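You operate a simulated robot arm through the tools that you are given. There is no shell and no other tool. Be economical: measure what you need, move in short steps, check, and stop when the job is done.

The job below is to be done with a simulated robot arm. You get a single attempt, and the scene is never put back.

JOB
Clear the grey board and brush the lint off it.
Fine: big tube on the yellow stand, felt ring on the drawer end of the bench; put the brush back. Set down upright: big tube, brush. What is to be rubbed or washed off counts as gone when no trace of it is left.

The check looks at the end state, three seconds after you hand in, the way a careful person would. Anything else that was tipped, shoved, dropped, spilled or broken makes it a failure.

ROBOT AND FRAMES
A 7-joint arm with a two-finger parallel gripper on a trunk, on a base that drives. Base frame: it is fixed to the floor where the robot stands at the start and does not move with it; the origin is under the middle of the robot, x ahead of it, y to its left, z up. Units: cm, degrees, N and s.
With the tool pointing down near the work surface it reaches from about 36 to 78 cm from the robot's upright axis, wherever it stands. Its first joint turns from -166.0 to 166.0 degrees. Places, roughly: big tube (11x11x29 cm) [50, 20, 100]; drawer end of the steel bench [50, 70, 80]; top of the yellow stand [50, 140, 70]. Payload 3.91 kg.
The TCP is the grasp point between the finger pads, 3 cm short of the fingertips. In the tool frame z runs along the fingers and y along their closing line. Largest opening 11 cm; finger width 2, thickness 1; the body of the gripper, 4.8 by 11.2 cm, starts 5.5 cm behind the TCP.
Orientation is told as [roll, pitch, yaw] about the base's x, y, z axes, in that order, counted from this pose: with the fingers straight down and closing along the base's y, the tool's x points along the base's -x, its y along +y and its z along -z.

CONTROLS
- The arm moves only by the tool arm_command. Its argument "increments" is a list of rows, each a list of 7 numbers: the opening, from 0 (shut) to 1 (fully open), then the shift along the tool's x, y, z in units of 20 mm (1.0 is 20 mm), then the turn, a rotation vector about the tool's x, y, z in units of 6 degrees (1.0 is 6 degrees). In form: [[gripper, tx, ty, tz, rx, ry, rz], ...]. A call has 1 to 8 rows; each row shifts and turns the commanded pose from where the row before left it, along the tool's axes as they then stand. A call with a number of a shift or a turn outside -1 to 1 is refused whole. A row lasts 0.2 s, in which the tool goes at most 5 cm and 8.6 degrees; a call with a longer step from one row to the next is refused whole, and so is a gripper value outside its range. A pose out of reach is approached as far as the arm can. The call stops where the force on the tool passes 40 N (or 10 N more than at its start, if that is more) or the arm is blocked; 0.2 s more then pass. The fingers move at their own pace (about 15.3 cm/s each) and stop on an object; they squeeze with about 26 N. The grip force told is the motor's: it shows also when the fingers shut on nothing. Time passes only in rows, and 0.2 s behind the last, so rows that do not move let the fingers close. The reply holds the time, the measured pose of the TCP, the force on the tool along the base axes, the opening and the grip force, in the units named above and with some noise, with the torque about the TCP (base axes, N m) and any sound that the robot's microphone picked up.
- Cameras (640 x 400 px; columns grow to the right, rows downward): "scene" is now at [0.14, 15.65, 151.85]; the picture's right is [0.06, -1.00, 0.00], its down [-0.73, -0.05, -0.68] and it looks along [0.68, 0.04, -0.73] (base axes); focal length 283 px, centre (320, 200). "wrist" rides on the gripper at [7.7, 0.7, -11.4] in the tool frame; the picture's right is [-0.09, 1.00, 0.00], its down [-0.80, -0.07, -0.59] and it looks along [-0.59, -0.05, 0.80] (tool axes); focal length 270 px, centre (320, 200).
- grab_frame(camera): a new picture of that camera. It takes no simulated time.
- slide_trunk(by): slides the trunk up (or, below 0, down) by that many cm; the arm and the scene camera ride with it, the base frame stays. It gives what a move gives, with no picture.
- roll_base(legs): drives the robot by 1 to 6 legs, each [ahead, turn to the left] in cm and degrees, along the robot's own axes; the way and the turn of a leg run together, so that a leg with both is an arc; at most 150 cm and 180 degrees a leg. The arm and the cameras ride along, it lands a little off, and it stops where it bumps. It gives what a move gives.
- aim_head(pan, tilt): turns the head with the scene camera to pan (to the left, within 155 degrees either way) and tilt (down, from -29 to 69), counted from straight ahead of the robot. It gives what a move gives.
- point_at(camera, pixels): there is no depth. For up to 12 entries [column, row, z] of the newest picture of that camera ("zoom" is the newest enlarged one), the place [x, y] in the base frame at which the ray of that pixel passes the height z, good to about 0.2 cm. It takes no simulated time.
- zoom(camera, box): a new picture of the part [left, top, right, bottom] of that camera's present view, enlarged. It takes no simulated time.
- sign_off(): hands the job in; it is judged then, once.

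Keep the steps short. Do not move on a guess: measure, check each grasp and each placing, and mend mistakes. In all there are 80 turns and 60 pictures (those below and enlarged ones count). Leave the gripper open and the arm clear of the work at the hand-in unless told otherwise, and finish with a single line.

The tools are called after ">>>" as a command line: name --pt "numbers of a row" for each row, then --argument value for the rest, lists and objects as JSON in quotes. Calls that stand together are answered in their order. arm_command: Moves the arm, as the interface text tells. Its arguments: {"type":"object","properties":{"increments":{"type":"array","items":{"type":"array","items":{"type":"number"}}}},"required":["increments"]} The other tools are called the same way: slide_trunk (by) slides the trunk up or down; roll_base (legs) drives the base; aim_head (pan, tilt) turns the head that bears the scene camera; grab_frame (camera) takes a picture; point_at (camera, pixels) gives the place at which the rays of pixels pass given heights; zoom (camera, box) takes an enlarged picture of a part of a camera's view; sign_off () hands the job in.

At the start:

```text
time: 0.0
tool_pos: [28.19, 29.97, 129.01]
tcp_rot: [0.0, 0.0, 0.0]
force: [-0.1, 0.1, -0.8]
moment: [-0.02, 0.0, 0.02]
finger_gap: 10.99
gripper_force: 0.0
trunk travel left (down, up): [-50.0, 11.0]
robot x, y, heading: [0.11, 0.03, 0.1]
head pan, tilt: [3.7, 47.3]
```

scene: 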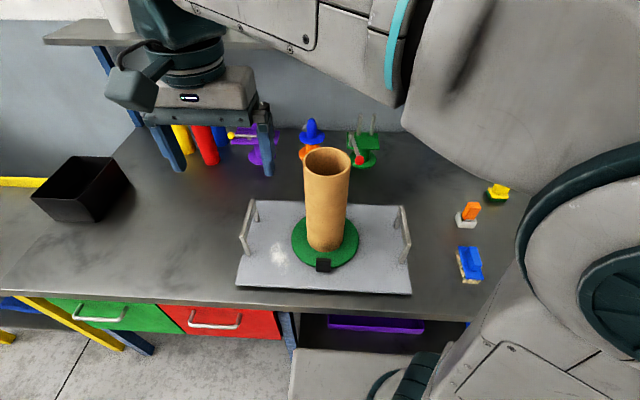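
wrist: 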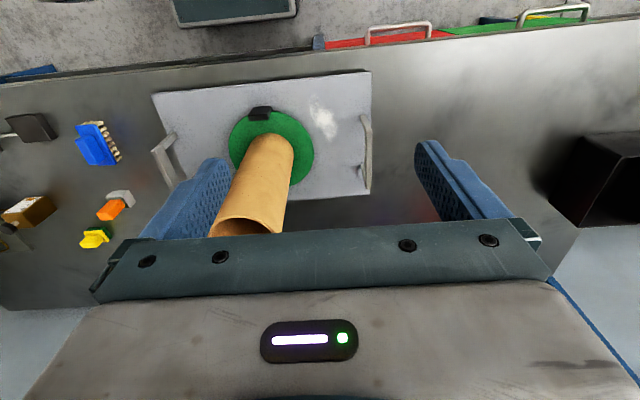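

I see the tube standing on the green felt on the grey board, lint to its left, and several brush-like things at the right. I'll look closer before moving.

>>> zoom --camera "scene" --box '[220, 130, 420, 300]'

>>> zoom --camera "scene" --box '[430, 170, 530, 300]'

>>> zoom --camera "wrist" --box '[0, 60, 380, 260]'

```text
2.35 times, centred on (320, 215) of scene
```

zoom: 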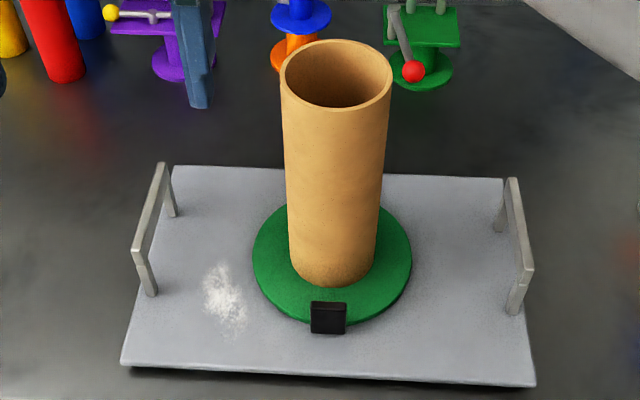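

```text
3.08 times, centred on (480, 235) of scene
```

zoom: 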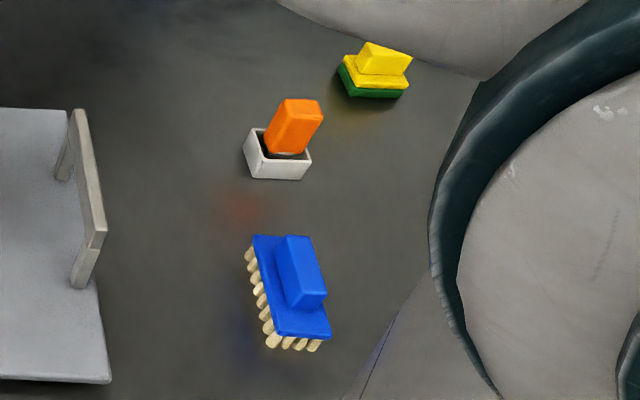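

```text
1.68 times, centred on (190, 160) of wrist
```

zoom: 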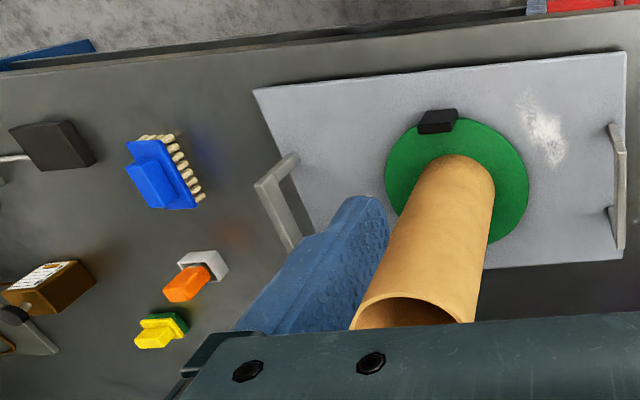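

Measure heights by triangulating the same features in both pictures: board near corners (scene 235,284 / 411,294; wrist 371,71 / 152,94), and the tube top and bottom.

>>> point_at --camera "scene" --pixels '[[235.3, 283.9, 80], [235.3, 283.9, 86], [411.5, 293.7, 80], [411.5, 293.7, 86], [302.5, 161, 114], [350, 161, 114], [327, 147, 114], [327, 175, 114], [308, 238, 85], [344, 238, 85], [324, 252, 85], [280, 257, 85]]'

>>> point_at --camera "wrist" --pixels '[[371, 71, 80], [371, 71, 86], [152, 94, 80], [152, 94, 86], [248, 143, 85], [294, 150, 85], [270, 133, 85], [211, 235, 114], [284, 232, 114], [323, 121, 85]]'

```text
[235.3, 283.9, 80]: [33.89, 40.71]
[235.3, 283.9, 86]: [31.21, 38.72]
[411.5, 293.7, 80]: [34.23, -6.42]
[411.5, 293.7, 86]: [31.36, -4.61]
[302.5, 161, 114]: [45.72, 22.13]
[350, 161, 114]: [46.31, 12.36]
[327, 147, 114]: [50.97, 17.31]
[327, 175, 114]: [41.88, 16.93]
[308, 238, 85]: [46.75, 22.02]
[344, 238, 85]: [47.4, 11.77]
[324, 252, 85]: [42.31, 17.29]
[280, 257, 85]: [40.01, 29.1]
```

```text
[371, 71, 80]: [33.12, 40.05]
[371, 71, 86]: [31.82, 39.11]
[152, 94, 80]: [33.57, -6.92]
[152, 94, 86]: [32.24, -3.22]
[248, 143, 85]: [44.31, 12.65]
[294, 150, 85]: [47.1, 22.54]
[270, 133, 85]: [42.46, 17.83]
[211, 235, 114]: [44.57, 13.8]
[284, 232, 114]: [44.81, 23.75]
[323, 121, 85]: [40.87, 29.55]
```

Board top ≈ z 83; tube about 10–10.8 cm wide, near the 11 cm opening, so it may need gripping by its wall. Next I look left toward the stand.

>>> aim_head --pan 65 --tilt 35

>>> grab_frame --camera "scene"

```text
time: 1.3
tool_pos: [28.09, 29.95, 129.05]
tcp_rot: [0.0, 0.1, 0.0]
force: [0.5, -0.1, 0.2]
moment: [-0.01, 0.0, 0.01]
finger_gap: 11.0
gripper_force: 0.0
trunk travel left (down, up): [-50.0, 11.0]
robot x, y, heading: [0.06, 0.17, 0.1]
head pan, tilt: [65.0, 35.0]
```

```text
54 pictures are left
```

scene: 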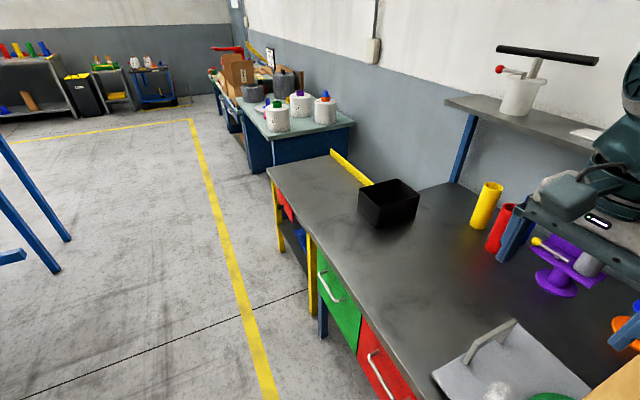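

The stand seems to adjoin the bench's left end. Zoom in there.

>>> zoom --camera "scene" --box '[250, 130, 490, 330]'

>>> point_at --camera "scene" --pixels '[[268, 172, 70], [331, 151, 70], [372, 183, 70], [310, 232, 70], [268, 172, 81], [331, 151, 81], [372, 183, 81], [310, 232, 81], [363, 222, 81], [410, 226, 81], [418, 205, 81]]'

```text
2.00 times, centred on (370, 230) of scene
```

zoom: 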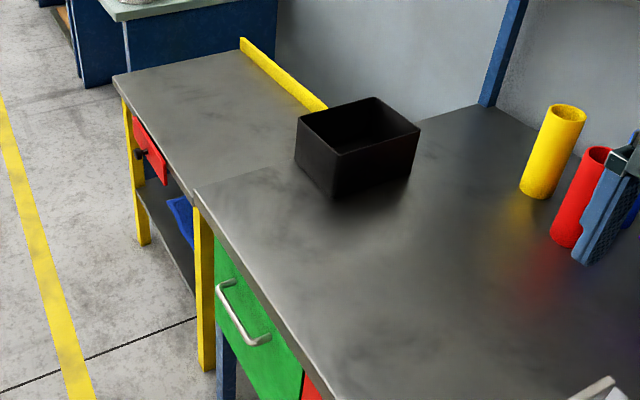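

```text
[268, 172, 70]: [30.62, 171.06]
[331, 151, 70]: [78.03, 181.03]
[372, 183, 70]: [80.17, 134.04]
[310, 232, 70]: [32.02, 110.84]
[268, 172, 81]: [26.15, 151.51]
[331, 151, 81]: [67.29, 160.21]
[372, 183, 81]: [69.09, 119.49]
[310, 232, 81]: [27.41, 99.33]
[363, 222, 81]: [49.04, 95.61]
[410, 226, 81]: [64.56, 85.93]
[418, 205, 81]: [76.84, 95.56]
```

The stand top is clear (x 30–78, y 107–172 at z≈70). Drawer end near (42,70) is clear too. Head back, and move the tool at present height toward above the tube.

>>> arm_command --pt "1 -0.9 -0.8 0 0 0 0" --pt "1 -0.9 -0.8 0 0 0 0" --pt "1 -0.9 -0.8 0 0 0 0" --pt "1 -0.9 -0.8 0 0 0 0" --pt "1 -0.9 -0.8 0 0 0 0" --pt "1 -0.9 -0.8 0 0 0 0" --pt "1 -0.9 -0.8 0 0 0 0" --pt "1 -0.9 -0.8 0 0 0 0"

>>> aim_head --pan 3.7 --tilt 47.3

>>> grab_frame --camera "wrist"

>>> grab_frame --camera "scene"

```text
time: 3.1
tool_pos: [42.72, 17.11, 129.05]
tcp_rot: [0.1, 0.0, 0.0]
force: [-0.1, -0.7, -0.4]
moment: [0.01, -0.01, 0.0]
finger_gap: 11.01
gripper_force: 0.0
trunk travel left (down, up): [-50.0, 11.0]
robot x, y, heading: [0.1, 0.5, 0.2]
head pan, tilt: [65.0, 35.0]
```

```text
time: 4.4
tool_pos: [42.62, 17.07, 128.95]
tcp_rot: [0.0, 0.1, 0.0]
force: [0.7, 0.2, -0.3]
moment: [-0.02, 0.02, -0.03]
finger_gap: 10.98
gripper_force: 0.1
trunk travel left (down, up): [-50.0, 11.0]
robot x, y, heading: [0.05, 0.14, -0.1]
head pan, tilt: [3.7, 47.3]
```

```text
52 pictures are left
```

wrist: 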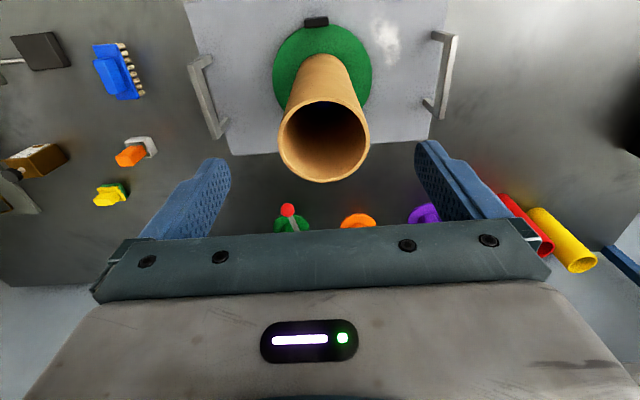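

```text
51 pictures are left
```

scene: 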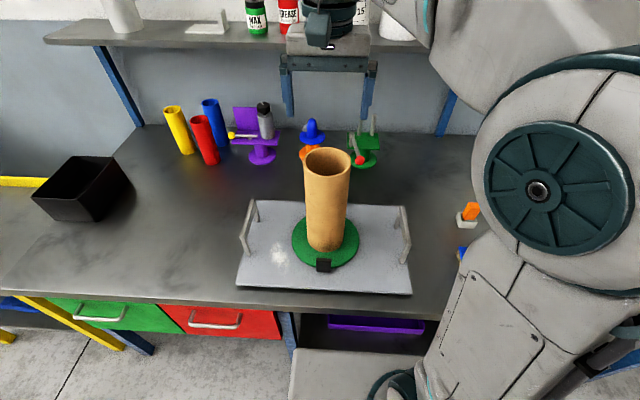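

Zoom in both cameras on the tube rim to triangulate its height and width.

>>> zoom --camera "wrist" --box '[264, 85, 384, 195]'

>>> zoom --camera "scene" --box '[290, 140, 370, 190]'

```text
3.64 times, centred on (324, 140) of wrist
```

zoom: 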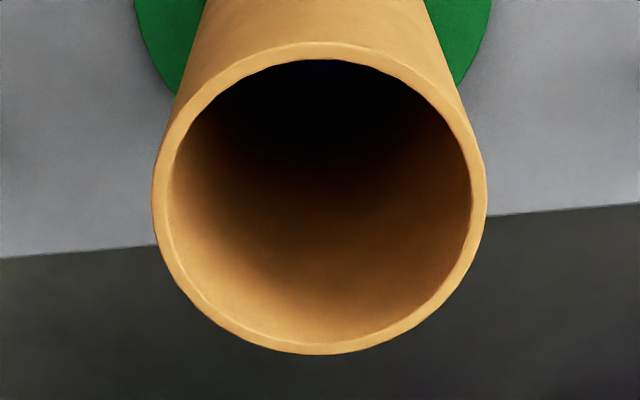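

```text
8.00 times, centred on (330, 165) of scene
```

zoom: 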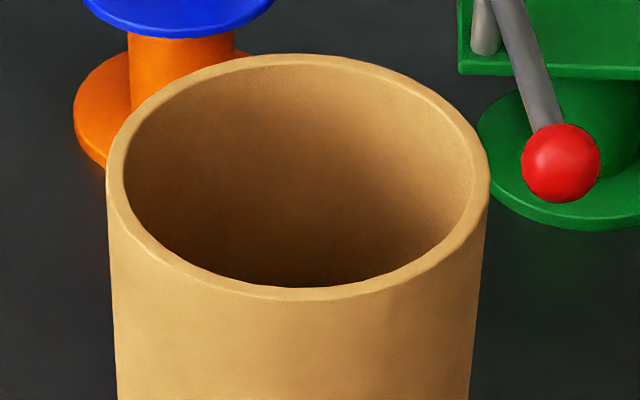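

>>> point_at --camera "scene" --pixels '[[303.25, 162, 108], [350.7, 163, 108], [327, 146.9, 108], [325.5, 177.5, 108], [303.25, 162, 114], [350.7, 163, 114], [327, 146.9, 114], [325.5, 177.5, 114]]'

>>> point_at --camera "wrist" --pixels '[[277.8, 141.4, 108], [369.9, 139, 108], [327, 96.6, 108], [325, 182.3, 108], [277.8, 141.4, 114], [369.9, 139, 114], [327, 96.6, 114], [325, 182.3, 114]]'

```text
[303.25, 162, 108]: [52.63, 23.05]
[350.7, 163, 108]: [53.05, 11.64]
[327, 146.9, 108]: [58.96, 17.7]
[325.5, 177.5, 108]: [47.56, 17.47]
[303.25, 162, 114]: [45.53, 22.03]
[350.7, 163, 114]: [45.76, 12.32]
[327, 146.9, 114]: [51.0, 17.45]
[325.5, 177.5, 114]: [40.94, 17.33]
```

```text
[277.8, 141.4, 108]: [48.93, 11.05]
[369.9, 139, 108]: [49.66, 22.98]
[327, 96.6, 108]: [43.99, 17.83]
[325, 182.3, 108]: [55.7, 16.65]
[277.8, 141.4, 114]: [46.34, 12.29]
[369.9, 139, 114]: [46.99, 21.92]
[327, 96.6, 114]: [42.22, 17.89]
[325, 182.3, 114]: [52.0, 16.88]
```

Rim at z≈112.5, centre ≈(47.8, 17.1), diameter ≈10.2: it fits in the 11 cm opening with care. Move over x 47.8 and lower so that the fingertips are just above the rim, then check.

>>> arm_command --pt "1 -0.87 0 0 0 0 0" --pt "1 -0.87 0 0 0 0 0" --pt "1 -0.86 0 0 0 0 0" --pt "1 0 0 1 0 0 0" --pt "1 0 0 1 0 0 0" --pt "1 0 0 1 0 0 0" --pt "1 0 0 1 0 0 0" --pt "1 0 0 1 0 0 0"

>>> arm_command --pt "1 0 0 0.8 0 0 0" --pt "1 0 0 0 0 0 0"

>>> grab_frame --camera "wrist"

>>> zoom --camera "scene" --box '[280, 60, 380, 190]'

```text
time: 6.2
tool_pos: [47.68, 17.13, 119.12]
tcp_rot: [0.0, 0.0, 0.0]
force: [0.0, 0.0, 0.3]
moment: [0.03, 0.0, 0.0]
finger_gap: 10.97
gripper_force: 0.1
trunk travel left (down, up): [-50.0, 11.0]
robot x, y, heading: [-0.22, 0.36, -0.0]
head pan, tilt: [3.7, 47.3]
```

```text
time: 6.8
tool_pos: [47.72, 17.37, 117.57]
tcp_rot: [-0.1, -0.1, 0.1]
force: [-0.8, -0.4, 0.3]
moment: [0.01, 0.01, 0.02]
finger_gap: 11.0
gripper_force: 0.0
trunk travel left (down, up): [-50.0, 11.0]
robot x, y, heading: [-0.18, -0.12, -0.1]
head pan, tilt: [3.7, 47.3]
```

```text
48 pictures are left
```

wrist: 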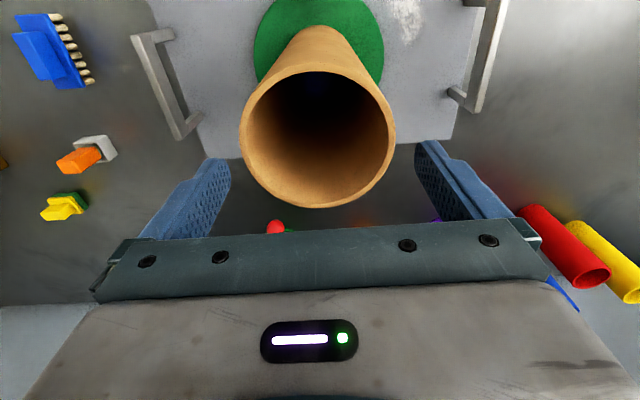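

```text
3.08 times, centred on (330, 125) of scene
```

zoom: 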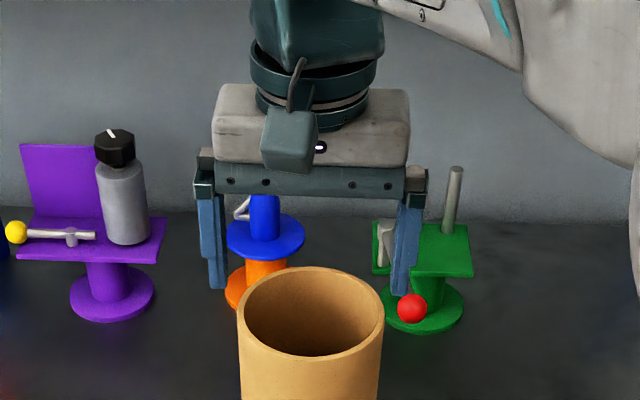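

Check the rim extremes in the wrist picture (left 240,135; right 396,135; top 325,71; bottom 318,208) at z=112.5.

>>> zoom --camera "wrist" --box '[220, 60, 420, 220]'

>>> point_at --camera "wrist" --pixels '[[240, 135, 112.5], [396, 135, 112.5], [321, 71, 112.5], [318, 208, 112.5], [320, 188, 114.5]]'

```text
2.50 times, centred on (320, 140) of wrist
```

zoom: 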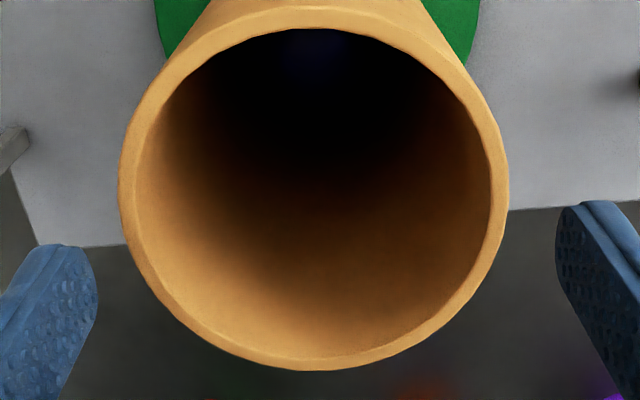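

```text
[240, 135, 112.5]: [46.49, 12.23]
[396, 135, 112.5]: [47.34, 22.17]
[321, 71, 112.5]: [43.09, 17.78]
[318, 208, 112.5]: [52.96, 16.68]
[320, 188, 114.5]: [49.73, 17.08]
```

Tube centre ≈(48.0, 17.2), diameter ≈10. Lower straddling it, 8 cm in small rows.

>>> arm_command --pt "1 -0.13 0 0.5 0 0 0" --pt "1 0 0 0.5 0 0 0" --pt "1 0 0 0.5 0 0 0" --pt "1 0 0 0.5 0 0 0" --pt "1 0 0 0.5 0 0 0" --pt "1 0 0 0.5 0 0 0" --pt "1 0 0 0.5 0 0 0" --pt "1 0 0 0.5 0 0 0"

>>> grab_frame --camera "wrist"

```text
time: 8.6
tool_pos: [48.13, 17.38, 109.51]
tcp_rot: [0.0, 0.0, 0.0]
force: [-0.1, -0.2, -0.4]
moment: [-0.04, -0.03, 0.05]
finger_gap: 10.99
gripper_force: 0.1
trunk travel left (down, up): [-50.0, 11.0]
robot x, y, heading: [-0.25, -0.24, 0.0]
head pan, tilt: [3.7, 47.3]
```

```text
45 pictures are left
```

wrist: 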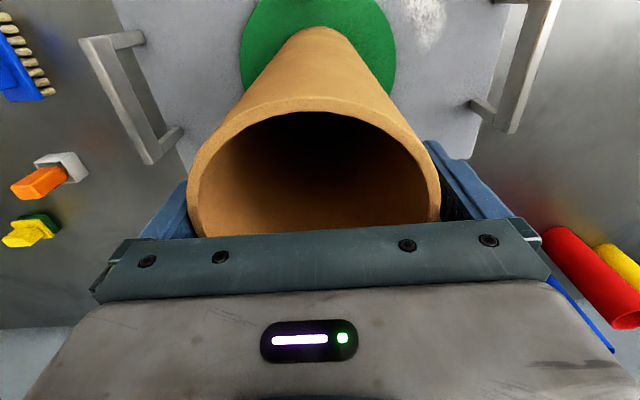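

Straddled without contact. Close the fingers gently.

>>> arm_command --pt "0.95 0 0 0 0 0 0" --pt "0.9 0 0 0 0 0 0" --pt "0.85 0 0 0 0 0 0" --pt "0.8 0 0 0 0 0 0" --pt "0.8 0 0 0 0 0 0"

```text
time: 9.8
tool_pos: [48.03, 17.34, 109.58]
tcp_rot: [0.1, 0.0, -0.1]
force: [-0.2, -0.3, -0.3]
moment: [-0.01, -0.02, -0.01]
finger_gap: 10.18
gripper_force: 26.2
trunk travel left (down, up): [-50.0, 11.0]
robot x, y, heading: [0.18, -0.15, -0.1]
head pan, tilt: [3.7, 47.3]
```

Gripped at 10.18 cm with 26 N. Lift a little and look.

>>> arm_command --pt "0 0 0 -0.5 0 0 0" --pt "0 0 0 -1 0 0 0" --pt "0 0 0 -1 0 0 0"

>>> grab_frame --camera "scene"

```text
time: 10.6
tool_pos: [47.99, 17.31, 114.47]
tcp_rot: [0.0, 0.1, 0.1]
force: [0.0, -0.3, -1.3]
moment: [-0.01, 0.02, 0.0]
finger_gap: 10.19
gripper_force: 26.1
trunk travel left (down, up): [-50.0, 11.0]
robot x, y, heading: [-0.06, 0.19, -0.0]
head pan, tilt: [3.7, 47.3]
```

```text
44 pictures are left
```

scene: 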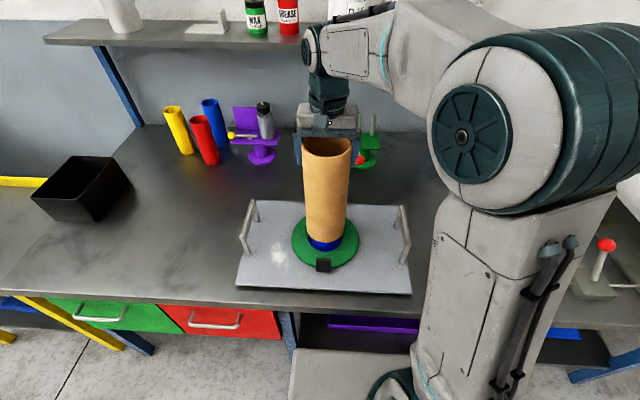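

Something blue shows under the tube at (325,243). Lift straight up further and look.

>>> arm_command --pt "0 0 0 -1 0 0 0" --pt "0 0 0 -1 0 0 0" --pt "0 0 0 -1 0 0 0" --pt "0 0 0 -1 0 0 0"

>>> zoom --camera "scene" --box '[230, 130, 420, 300]'

```text
time: 11.6
tool_pos: [48.05, 17.15, 122.52]
tcp_rot: [0.0, 0.0, -0.1]
force: [-0.3, 0.3, -1.0]
moment: [0.03, 0.01, -0.01]
finger_gap: 10.2
gripper_force: 25.9
trunk travel left (down, up): [-50.0, 11.0]
robot x, y, heading: [-0.01, 0.03, -0.2]
head pan, tilt: [3.7, 47.3]
```

```text
2.35 times, centred on (325, 215) of scene
```

zoom: 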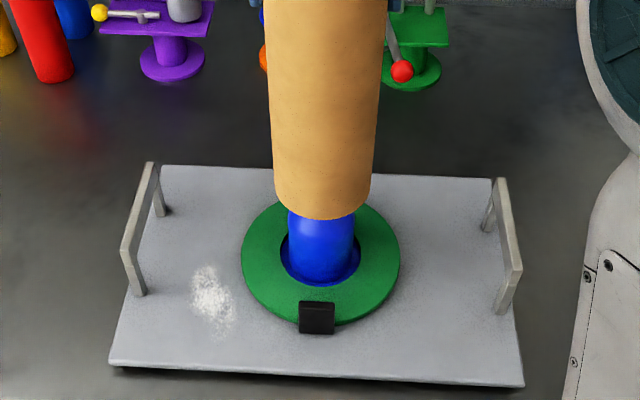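

A blue cylinder stands inside the ring. Raise the trunk to clear it, then look.

>>> slide_trunk --by 11

>>> grab_frame --camera "scene"

>>> grab_frame --camera "wrist"

```text
time: 13.0
tool_pos: [48.02, 17.19, 133.46]
tcp_rot: [0.0, 0.0, 0.0]
force: [-0.3, -0.8, -1.6]
moment: [0.0, -0.02, -0.02]
finger_gap: 10.16
gripper_force: 26.3
trunk travel left (down, up): [-61.0, 0.0]
robot x, y, heading: [-0.45, -0.21, 0.1]
head pan, tilt: [3.7, 47.3]
```

```text
42 pictures are left
```

scene: 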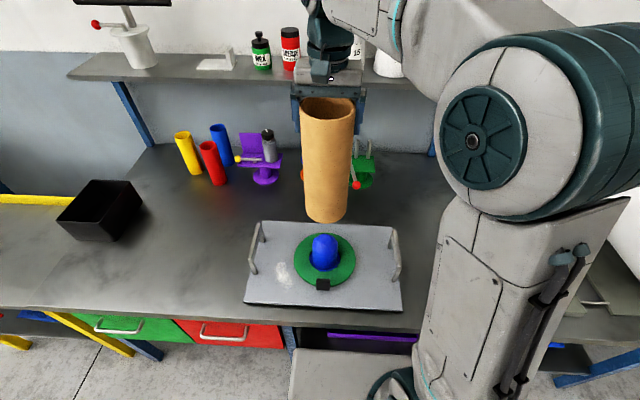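

```text
41 pictures are left
```

wrist: 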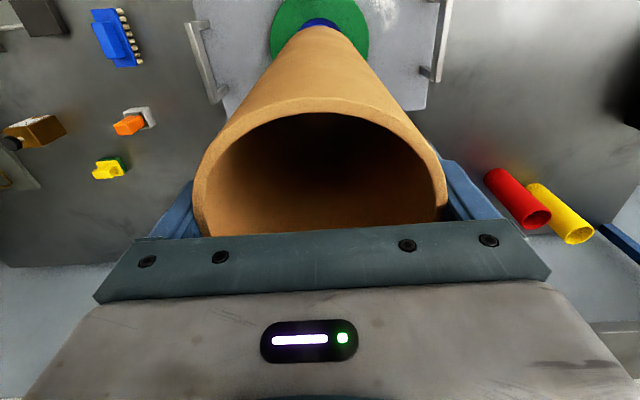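

Now it's fully exposed; zoom on it.

>>> zoom --camera "scene" --box '[280, 210, 370, 305]'

```text
4.21 times, centred on (325, 258) of scene
```

zoom: 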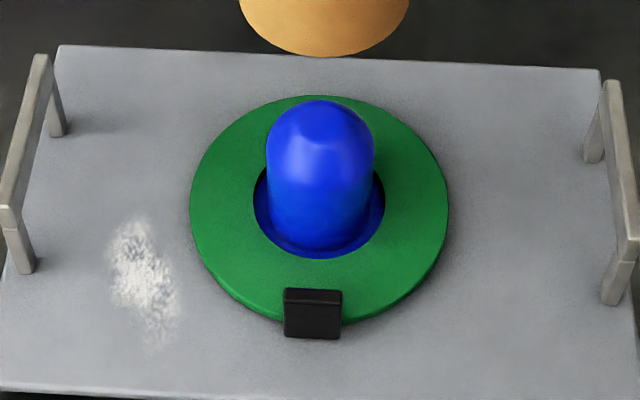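

The blue post sits inside the ring; I'll deal with that later. Tube bottom is now ≈z 104, above everything on the bench. Back off 10, turn left.

>>> roll_base --legs '[[-10, 0], [0, 90]]'

>>> grab_frame --camera "scene"

```text
time: 18.0
tool_pos: [-27.83, 47.82, 133.53]
tcp_rot: [0.0, -0.1, 90.5]
force: [0.8, 0.3, -2.1]
moment: [-0.01, 0.03, 0.04]
finger_gap: 10.2
gripper_force: 25.8
trunk travel left (down, up): [-61.0, 0.0]
robot x, y, heading: [-10.56, -0.0, 90.4]
head pan, tilt: [3.7, 47.3]
```

```text
39 pictures are left
```

scene: 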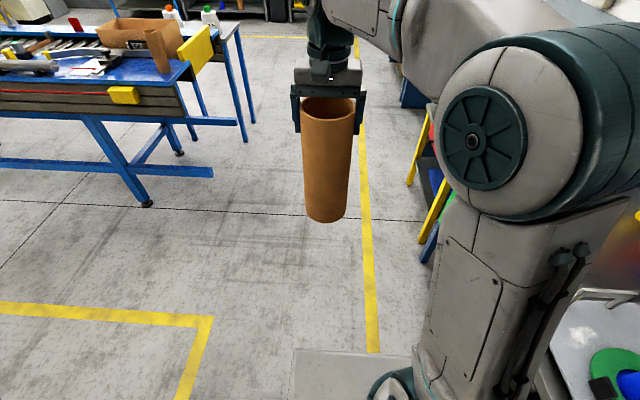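

Path ahead seems free; check how near the left table is.

>>> point_at --camera "scene" --pixels '[[148, 204, 0], [252, 122, 0], [250, 30, 75], [185, 110, 70], [408, 185, 0]]'

```text
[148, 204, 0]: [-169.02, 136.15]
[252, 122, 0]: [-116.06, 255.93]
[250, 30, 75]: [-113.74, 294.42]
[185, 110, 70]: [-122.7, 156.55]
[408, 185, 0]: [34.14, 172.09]
```

Left table is beyond x −110: clear. Drive 118 ahead and turn back right.

>>> roll_base --legs '[[118, 0], [0, -90.4]]'

>>> grab_frame --camera "scene"

```text
time: 27.9
tool_pos: [35.08, 139.22, 133.36]
tcp_rot: [0.1, 0.0, 2.9]
force: [-1.0, -0.8, -2.5]
moment: [0.0, 0.01, 0.01]
finger_gap: 10.18
gripper_force: 26.4
trunk travel left (down, up): [-61.0, 0.0]
robot x, y, heading: [-12.02, 119.78, 2.8]
head pan, tilt: [3.7, 47.3]
```

```text
38 pictures are left
```

scene: 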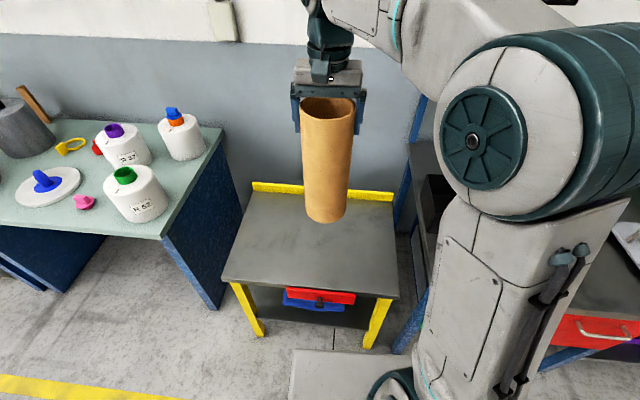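

The stand is right in front. Measure its top corners at z=70.

>>> point_at --camera "scene" --pixels '[[222, 282, 70], [398, 297, 70], [253, 193, 70], [393, 202, 70], [312, 245, 70]]'

```text
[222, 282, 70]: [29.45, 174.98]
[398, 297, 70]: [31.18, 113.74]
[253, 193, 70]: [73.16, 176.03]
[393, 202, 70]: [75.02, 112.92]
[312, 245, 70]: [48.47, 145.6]
```

Stand top spans x 30–74, y 114–175. Move out 14 cm to about (49,140), then trunk down 30.

>>> arm_command --pt "0 -1 0 0 0 0 0" --pt "0 -1 0 0 0 0 0" --pt "0 -1 0 0 0 0 0" --pt "0 -1 0 0 0 0 0" --pt "0 -1 0 0 0 0 0" --pt "0 -1 0 0 0 0 0" --pt "0 -1 0 0 0 0 0" --pt "0 0 0 0 0 0 0"

>>> slide_trunk --by -30

>>> grab_frame --camera "scene"

```text
time: 29.7
tool_pos: [49.09, 139.69, 133.7]
tcp_rot: [-0.1, 0.1, 3.0]
force: [0.6, 0.2, -1.2]
moment: [-0.01, 0.01, -0.06]
finger_gap: 10.2
gripper_force: 25.8
trunk travel left (down, up): [-61.0, 0.0]
robot x, y, heading: [-11.93, 119.92, 2.8]
head pan, tilt: [3.7, 47.3]
```

```text
time: 32.7
tool_pos: [49.01, 139.86, 103.49]
tcp_rot: [0.0, 0.0, 2.9]
force: [-0.4, 0.8, -1.9]
moment: [0.01, 0.0, -0.03]
finger_gap: 10.19
gripper_force: 26.0
trunk travel left (down, up): [-31.0, 30.0]
robot x, y, heading: [-12.07, 119.77, 2.8]
head pan, tilt: [3.7, 47.3]
```

```text
37 pictures are left
```

scene: 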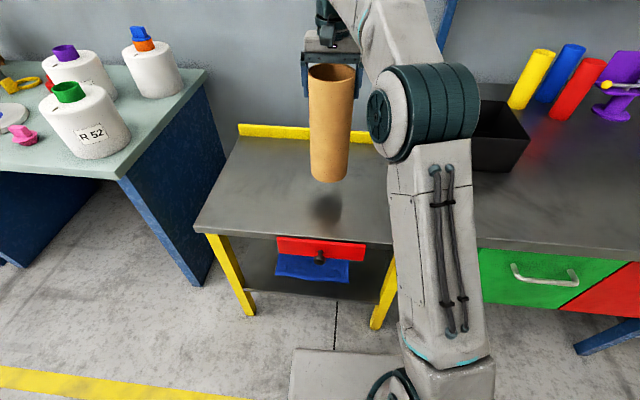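

Still ≈7 cm above the stand. Lower 5 cm, then in finer steps.

>>> arm_command --pt "0 0 0 0.6 0 0 0" --pt "0 0 0 0.6 0 0 0" --pt "0 0 0 0.6 0 0 0" --pt "0 0 0 0.5 0 0 0" --pt "0 0 0 0.2 0 0 0"

>>> zoom --camera "scene" --box '[270, 100, 390, 240]'

```text
time: 33.9
tool_pos: [49.06, 139.91, 98.59]
tcp_rot: [0.0, 0.1, 2.8]
force: [0.0, 0.7, -1.0]
moment: [0.02, 0.0, 0.01]
finger_gap: 10.15
gripper_force: 26.4
trunk travel left (down, up): [-31.0, 30.0]
robot x, y, heading: [-11.97, 119.39, 2.8]
head pan, tilt: [3.7, 47.3]
```

```text
2.86 times, centred on (330, 170) of scene
```

zoom: 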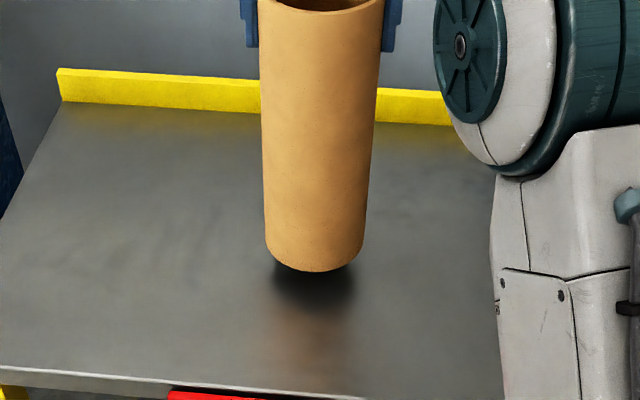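

Close. Lower in 2–3 mm steps until the force shows contact.

>>> arm_command --pt "0 0 0 0.15 0 0 0" --pt "0 0 0 0.15 0 0 0" --pt "0 0 0 0.15 0 0 0" --pt "0 0 0 0.15 0 0 0" --pt "0 0 0 0.15 0 0 0" --pt "0 0 0 0 0 0 0"

```text
time: 35.3
tool_pos: [48.96, 139.83, 97.12]
tcp_rot: [0.0, 0.0, 2.9]
force: [0.1, 0.9, -2.1]
moment: [0.03, -0.01, -0.03]
finger_gap: 10.19
gripper_force: 26.1
trunk travel left (down, up): [-31.0, 30.0]
robot x, y, heading: [-12.11, 119.84, 3.0]
head pan, tilt: [3.7, 47.3]
```

>>> arm_command --pt "0 0 0 0.1 0 0 0" --pt "0 0 0 0.1 0 0 0" --pt "0 0 0 0.1 0 0 0" --pt "0 0 0 0.1 0 0 0" --pt "0 0 0 0 0 0 0"

>>> zoom --camera "scene" --box '[270, 100, 390, 240]'

```text
time: 36.5
tool_pos: [48.99, 139.84, 96.26]
tcp_rot: [0.0, 0.0, 2.9]
force: [0.5, 0.0, -1.1]
moment: [-0.01, -0.05, 0.04]
finger_gap: 10.18
gripper_force: 26.3
trunk travel left (down, up): [-31.0, 30.0]
robot x, y, heading: [-12.15, 119.72, 2.8]
head pan, tilt: [3.7, 47.3]
```

```text
2.86 times, centred on (330, 170) of scene
```

zoom: 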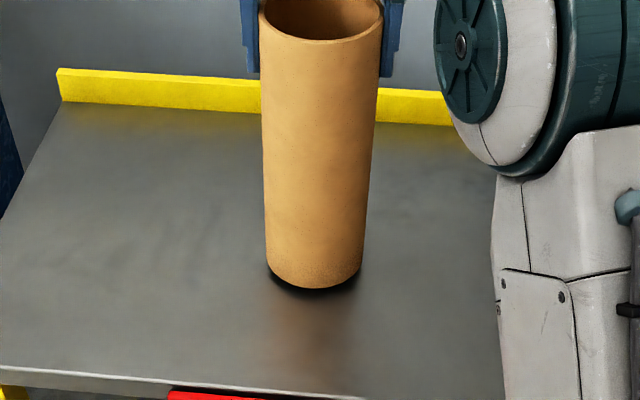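

Gap is nearly closed; a few more 2 mm steps.

>>> arm_command --pt "0 0 0 0.1 0 0 0" --pt "0 0 0 0.1 0 0 0" --pt "0 0 0 0 0 0 0"

>>> arm_command --pt "0 0 0 0.08 0 0 0" --pt "0 0 0 0.08 0 0 0" --pt "0 0 0 0 0 0 0"

```text
time: 37.3
tool_pos: [49.06, 139.87, 95.92]
tcp_rot: [0.0, 0.0, 2.9]
force: [0.8, 0.1, -1.5]
moment: [0.01, -0.01, -0.01]
finger_gap: 10.19
gripper_force: 25.7
trunk travel left (down, up): [-31.0, 30.0]
robot x, y, heading: [-12.31, 119.83, 2.8]
head pan, tilt: [3.7, 47.3]
```

```text
time: 38.1
tool_pos: [49.04, 139.82, 95.5]
tcp_rot: [0.1, 0.0, 3.0]
force: [0.4, 0.1, -2.0]
moment: [0.01, -0.01, -0.03]
finger_gap: 10.18
gripper_force: 26.0
trunk travel left (down, up): [-31.0, 30.0]
robot x, y, heading: [-12.06, 119.76, 2.9]
head pan, tilt: [3.7, 47.3]
```

>>> arm_command --pt "0 0 0 0.08 0 0 0" --pt "0 0 0 0.08 0 0 0" --pt "0 0 0 0 0 0 0"

>>> arm_command --pt "0 0 0 0.08 0 0 0" --pt "0 0 0 0.08 0 0 0" --pt "0 0 0 0 0 0 0"

>>> zoom --camera "scene" --box '[290, 150, 370, 220]'

```text
time: 38.9
tool_pos: [48.98, 139.84, 95.3]
tcp_rot: [-0.1, -0.1, 2.8]
force: [1.2, -0.8, 7.9]
moment: [-0.03, 0.06, 0.01]
finger_gap: 10.18
gripper_force: 26.4
trunk travel left (down, up): [-31.0, 30.0]
robot x, y, heading: [-12.05, 119.51, 2.6]
head pan, tilt: [3.7, 47.3]
```

```text
time: 39.7
tool_pos: [48.92, 139.82, 95.16]
tcp_rot: [0.1, -0.4, 2.9]
force: [5.2, 2.3, 32.1]
moment: [-0.33, 0.14, 0.0]
finger_gap: 10.13
gripper_force: 26.4
trunk travel left (down, up): [-31.0, 30.0]
robot x, y, heading: [-12.18, 119.9, 2.8]
head pan, tilt: [3.7, 47.3]
```

```text
5.71 times, centred on (330, 185) of scene
```

zoom: 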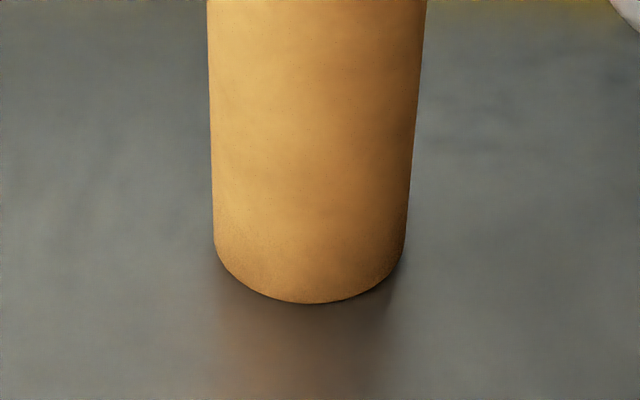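

Contact at z≈95.35. Ease off 3 mm, then open slowly.

>>> arm_command --pt "0.8 0 0 -0.14 0 0 0" --pt "0.95 0 0 0 0 0 0" --pt "1 0 0 0 0 0 0" --pt "1 0 0 0 0 0 0"

>>> arm_command --pt "1 0 0 -0.3 0 0 0" --pt "1 0 0 -0.6 0 0 0" --pt "1 0 0 -0.8 0 0 0" --pt "1 0 0 -1 0 0 0" --pt "1 0 0 -1 0 0 0" --pt "1 0 0 -1 0 0 0"

>>> grab_frame --camera "scene"

```text
time: 40.7
tool_pos: [48.95, 139.76, 95.08]
tcp_rot: [0.0, 0.1, 2.9]
force: [-0.5, -0.5, -0.9]
moment: [0.01, 0.01, 0.02]
finger_gap: 11.03
gripper_force: 0.1
trunk travel left (down, up): [-31.0, 30.0]
robot x, y, heading: [-12.13, 119.76, 2.9]
head pan, tilt: [3.7, 47.3]
```

```text
time: 42.1
tool_pos: [48.76, 139.68, 104.51]
tcp_rot: [0.0, 0.0, 2.8]
force: [0.0, 0.6, -0.4]
moment: [0.0, 0.0, -0.02]
finger_gap: 10.97
gripper_force: 0.0
trunk travel left (down, up): [-31.0, 30.0]
robot x, y, heading: [-12.48, 119.68, 2.8]
head pan, tilt: [3.7, 47.3]
```

```text
33 pictures are left
```

scene: 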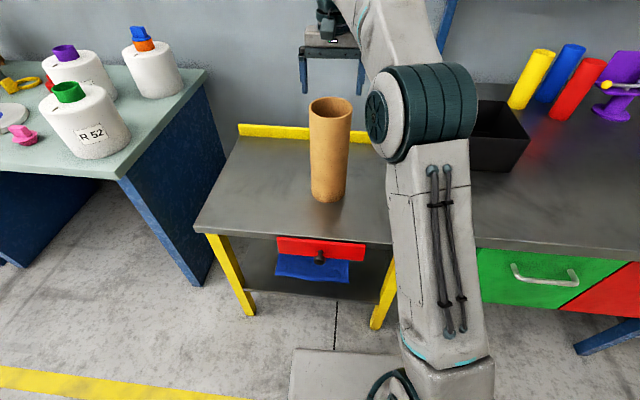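

The tube stands upright and free at (49,140). Raise the trunk, retract, then drive back to about (−2, 27), facing the bench.

>>> slide_trunk --by 30

>>> arm_command --pt "1 1 0 0 0 0 0" --pt "1 1 0 0 0 0 0" --pt "1 1 0 0 0 0 0" --pt "1 1 0 0 0 0 0" --pt "1 1 0 0 0 0 0" --pt "1 1 0 0 0 0 0" --pt "1 1 0 0 0 0 0"

>>> roll_base --legs '[[0, 87.2], [-93, 0], [0, -90]]'

>>> grab_frame --camera "scene"

```text
time: 45.1
tool_pos: [48.81, 139.68, 134.59]
tcp_rot: [0.1, 0.0, 3.0]
force: [0.4, 0.5, -0.2]
moment: [-0.03, 0.01, 0.02]
finger_gap: 11.02
gripper_force: 0.2
trunk travel left (down, up): [-61.0, 0.0]
robot x, y, heading: [-11.96, 119.9, 3.2]
head pan, tilt: [3.7, 47.3]
```

```text
time: 46.7
tool_pos: [34.81, 139.02, 134.53]
tcp_rot: [0.0, 0.0, 2.9]
force: [-0.1, -0.1, -0.5]
moment: [-0.01, 0.0, 0.01]
finger_gap: 11.02
gripper_force: 0.0
trunk travel left (down, up): [-61.0, 0.0]
robot x, y, heading: [-12.14, 119.94, 2.8]
head pan, tilt: [3.7, 47.3]
```

```text
time: 59.2
tool_pos: [39.23, 43.86, 134.62]
tcp_rot: [0.0, 0.1, 0.6]
force: [-0.2, -0.6, 0.2]
moment: [-0.01, -0.01, 0.03]
finger_gap: 10.98
gripper_force: 0.0
trunk travel left (down, up): [-61.0, 0.0]
robot x, y, heading: [-8.35, 26.42, 0.5]
head pan, tilt: [3.7, 47.3]
```

```text
32 pictures are left
```

scene: 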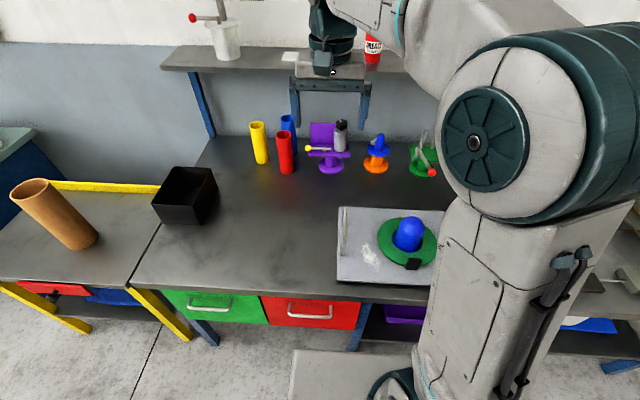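

Back at (−8, 26). Advance 7, lower the trunk 15, and bring the tool toward the ring to look with the wrist camera.

>>> roll_base --legs '[[7, 0]]'

>>> slide_trunk --by -15

>>> arm_command --pt "1 0.6 -1 0 0 0 0" --pt "1 0.6 -1 0 0 0 0" --pt "1 0.6 -1 0 0 0 0" --pt "1 0.6 -1 0 0 0 0" --pt "1 0.6 -1 0 0 0 0" --pt "1 0 -1 0 0 0 0" --pt "1 0 -1 0 0 0 0" --pt "1 0 -1 0 0 0 0"

>>> arm_command --pt "1 0 -1 0 0 0 0" --pt "1 0 -1 0 0 0 0" --pt "1 0 -1 0 0 0 0" --pt "1 0 -1 0 0 0 0" --pt "1 0 -1 0 0 0 0" --pt "1 0 0 0 0 0 0"

>>> grab_frame --camera "wrist"

>>> grab_frame --camera "scene"

```text
time: 60.2
tool_pos: [46.08, 44.03, 134.48]
tcp_rot: [0.0, 0.1, 0.4]
force: [-0.7, -0.7, -0.3]
moment: [0.0, 0.02, 0.04]
finger_gap: 11.02
gripper_force: 0.1
trunk travel left (down, up): [-61.0, 0.0]
robot x, y, heading: [-1.72, 26.57, 0.5]
head pan, tilt: [3.7, 47.3]
```

```text
time: 62.0
tool_pos: [46.01, 43.9, 119.48]
tcp_rot: [0.0, 0.0, 0.4]
force: [0.5, -0.4, 0.3]
moment: [0.01, -0.01, -0.01]
finger_gap: 10.98
gripper_force: 0.0
trunk travel left (down, up): [-46.0, 15.0]
robot x, y, heading: [-1.87, 26.98, 0.8]
head pan, tilt: [3.7, 47.3]
```

```text
time: 63.8
tool_pos: [40.22, 27.92, 119.59]
tcp_rot: [0.0, -0.1, 0.4]
force: [0.5, -0.8, -0.1]
moment: [0.0, -0.04, 0.02]
finger_gap: 11.01
gripper_force: 0.1
trunk travel left (down, up): [-46.0, 15.0]
robot x, y, heading: [-1.22, 26.65, 0.6]
head pan, tilt: [3.7, 47.3]
```

```text
time: 65.2
tool_pos: [40.22, 17.87, 119.63]
tcp_rot: [0.0, 0.0, 0.4]
force: [0.3, -0.6, -0.1]
moment: [0.02, 0.03, -0.02]
finger_gap: 10.99
gripper_force: 0.0
trunk travel left (down, up): [-46.0, 15.0]
robot x, y, heading: [-1.61, 26.85, 0.4]
head pan, tilt: [3.7, 47.3]
```

```text
31 pictures are left
```

wrist: 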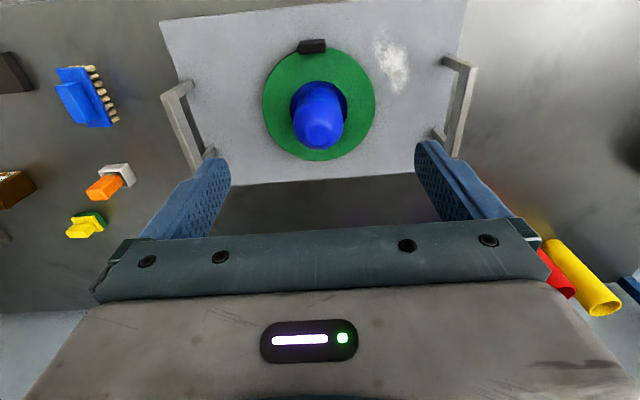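

```text
30 pictures are left
```

scene: 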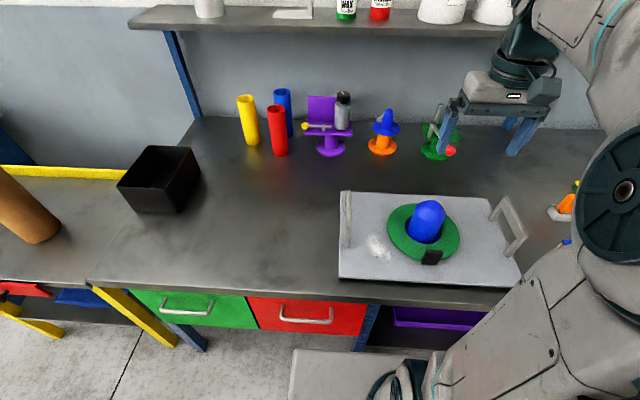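

>>> zoom --camera "wrist" --box '[240, 25, 400, 175]'

>>> zoom --camera "scene" --box '[375, 190, 475, 275]'

```text
2.67 times, centred on (320, 100) of wrist
```

zoom: 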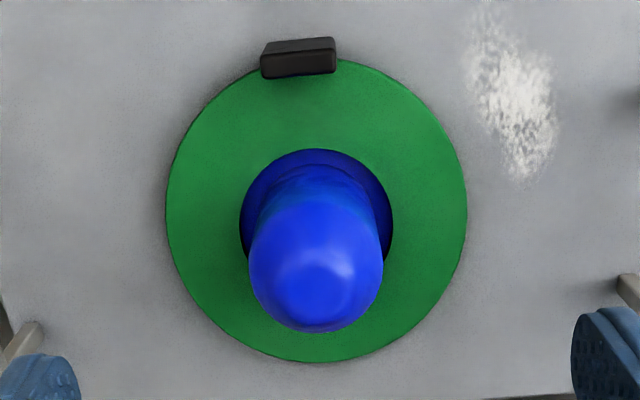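

```text
4.71 times, centred on (425, 232) of scene
```

zoom: 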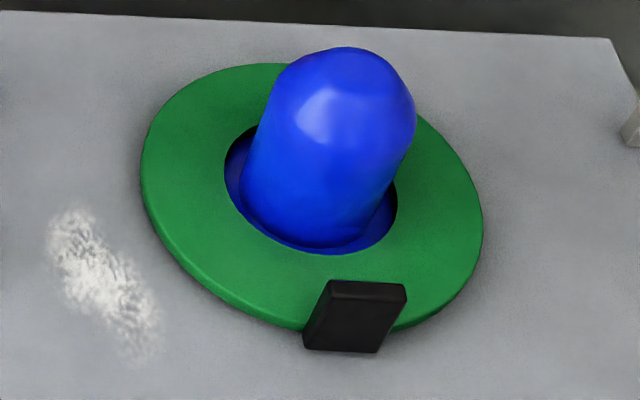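

Triangulate the tab top (wrist 312.5,49; scene 434.8,251.1), post dome, ring edges.

>>> point_at --camera "wrist" --pixels '[[312.5, 49, 84], [312.5, 49, 90], [298.5, 44.5, 86], [325.8, 40, 86], [262, 105, 84], [375.5, 105, 84], [319, 160, 84], [319.3, 130, 94], [319.3, 130, 100], [390, 75, 83]]'

>>> point_at --camera "scene" --pixels '[[434.8, 251.1, 84], [434.8, 251.1, 90], [429.5, 263.8, 82], [426, 251.1, 86], [443, 252, 86], [426, 253.5, 86], [428.2, 205.5, 94], [428.2, 205.5, 100], [376, 244, 83]]'

```text
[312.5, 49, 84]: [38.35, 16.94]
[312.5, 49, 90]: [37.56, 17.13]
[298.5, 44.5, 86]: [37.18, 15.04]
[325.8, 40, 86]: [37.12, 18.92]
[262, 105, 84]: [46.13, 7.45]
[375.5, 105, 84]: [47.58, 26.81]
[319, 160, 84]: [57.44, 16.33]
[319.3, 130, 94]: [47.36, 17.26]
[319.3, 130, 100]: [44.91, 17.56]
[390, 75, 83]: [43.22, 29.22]
```

```text
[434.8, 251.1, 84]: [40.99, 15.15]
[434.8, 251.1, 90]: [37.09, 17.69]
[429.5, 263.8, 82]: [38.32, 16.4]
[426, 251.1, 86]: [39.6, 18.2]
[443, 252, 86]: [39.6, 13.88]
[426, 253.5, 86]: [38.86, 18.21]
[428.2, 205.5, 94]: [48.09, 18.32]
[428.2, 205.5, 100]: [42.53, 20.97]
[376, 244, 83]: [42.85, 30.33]
```

Tab: top z≈88.8, centre ≈(37.7,17.1), about 3.8 wide in y, ~1 thick in x. Ring Ø≈19, post Ø≈8, top ≈96. I'll pinch the tab across x, so yaw 90°. First shift over it and turn.

>>> arm_command --pt "0.5 1 -0.4 0 0 0 0" --pt "0.5 0.25 0 0 0 0 -1" --pt "0.5 0 0 0 0 0 -1" --pt "0.5 0 0 0 0 0 -1" --pt "0.5 0 0 0 0 0 -1" --pt "0.5 0 0 0 0 0 -1" --pt "0.5 0 0 0 0 0 -1" --pt "0.5 0 0 0 0 0 -1"

>>> arm_command --pt "0.5 0 0 0 0 0 -1" --pt "0.5 0 0 0 0 0 -1" --pt "0.5 0 0 0 0 0 -1" --pt "0.5 0 0 0 0 0 -1" --pt "0.5 0 0 0 0 0 -1" --pt "0.5 0 0 0 0 0 -1" --pt "0.5 0 0 0 0 0 -1" --pt "0.5 0 0 0 0 0 -0.93"

>>> grab_frame --camera "wrist"

```text
time: 67.0
tool_pos: [37.54, 17.06, 119.7]
tcp_rot: [0.1, 0.1, 42.5]
force: [0.0, 0.3, 1.1]
moment: [0.0, 0.01, -0.02]
finger_gap: 5.5
gripper_force: 0.0
trunk travel left (down, up): [-46.0, 15.0]
robot x, y, heading: [-1.78, 26.78, 0.3]
head pan, tilt: [3.7, 47.3]
```

```text
time: 68.8
tool_pos: [37.77, 17.01, 119.74]
tcp_rot: [-0.1, -0.1, 90.1]
force: [-0.2, -1.0, -0.7]
moment: [0.03, 0.01, 0.01]
finger_gap: 5.51
gripper_force: 0.0
trunk travel left (down, up): [-46.0, 15.0]
robot x, y, heading: [-1.99, 26.56, 0.4]
head pan, tilt: [3.7, 47.3]
```

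```text
27 pictures are left
```

wrist: 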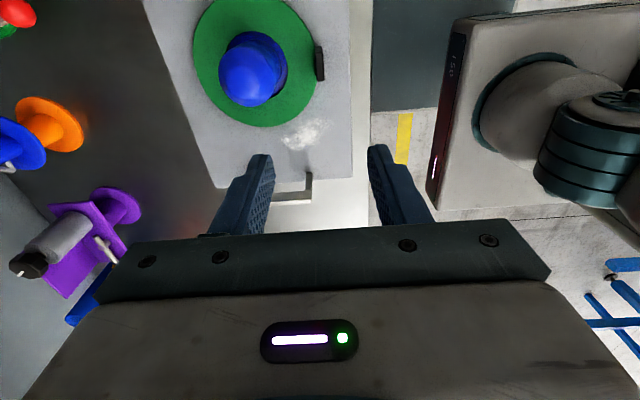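

>>> zoom --camera "wrist" --box '[280, 30, 360, 100]'

```text
5.71 times, centred on (320, 65) of wrist
```

zoom: 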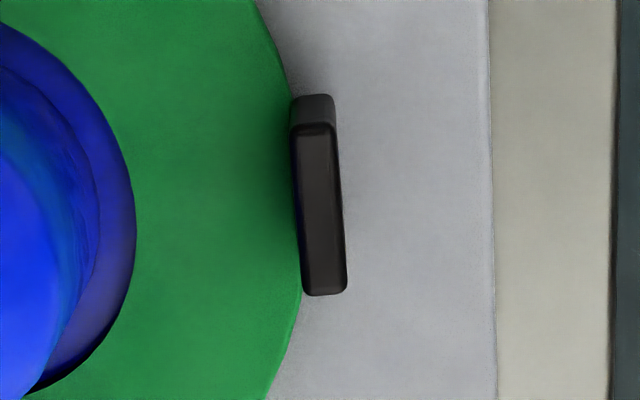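

>>> point_at --camera "zoom" --pixels '[[300, 127, 88.8], [335, 127, 88.8], [346, 290, 88.8], [306, 293, 88.8], [135, 210, 84]]'

```text
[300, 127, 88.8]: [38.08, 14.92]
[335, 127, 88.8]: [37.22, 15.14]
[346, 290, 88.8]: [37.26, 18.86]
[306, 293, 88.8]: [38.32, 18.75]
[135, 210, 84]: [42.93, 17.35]
```

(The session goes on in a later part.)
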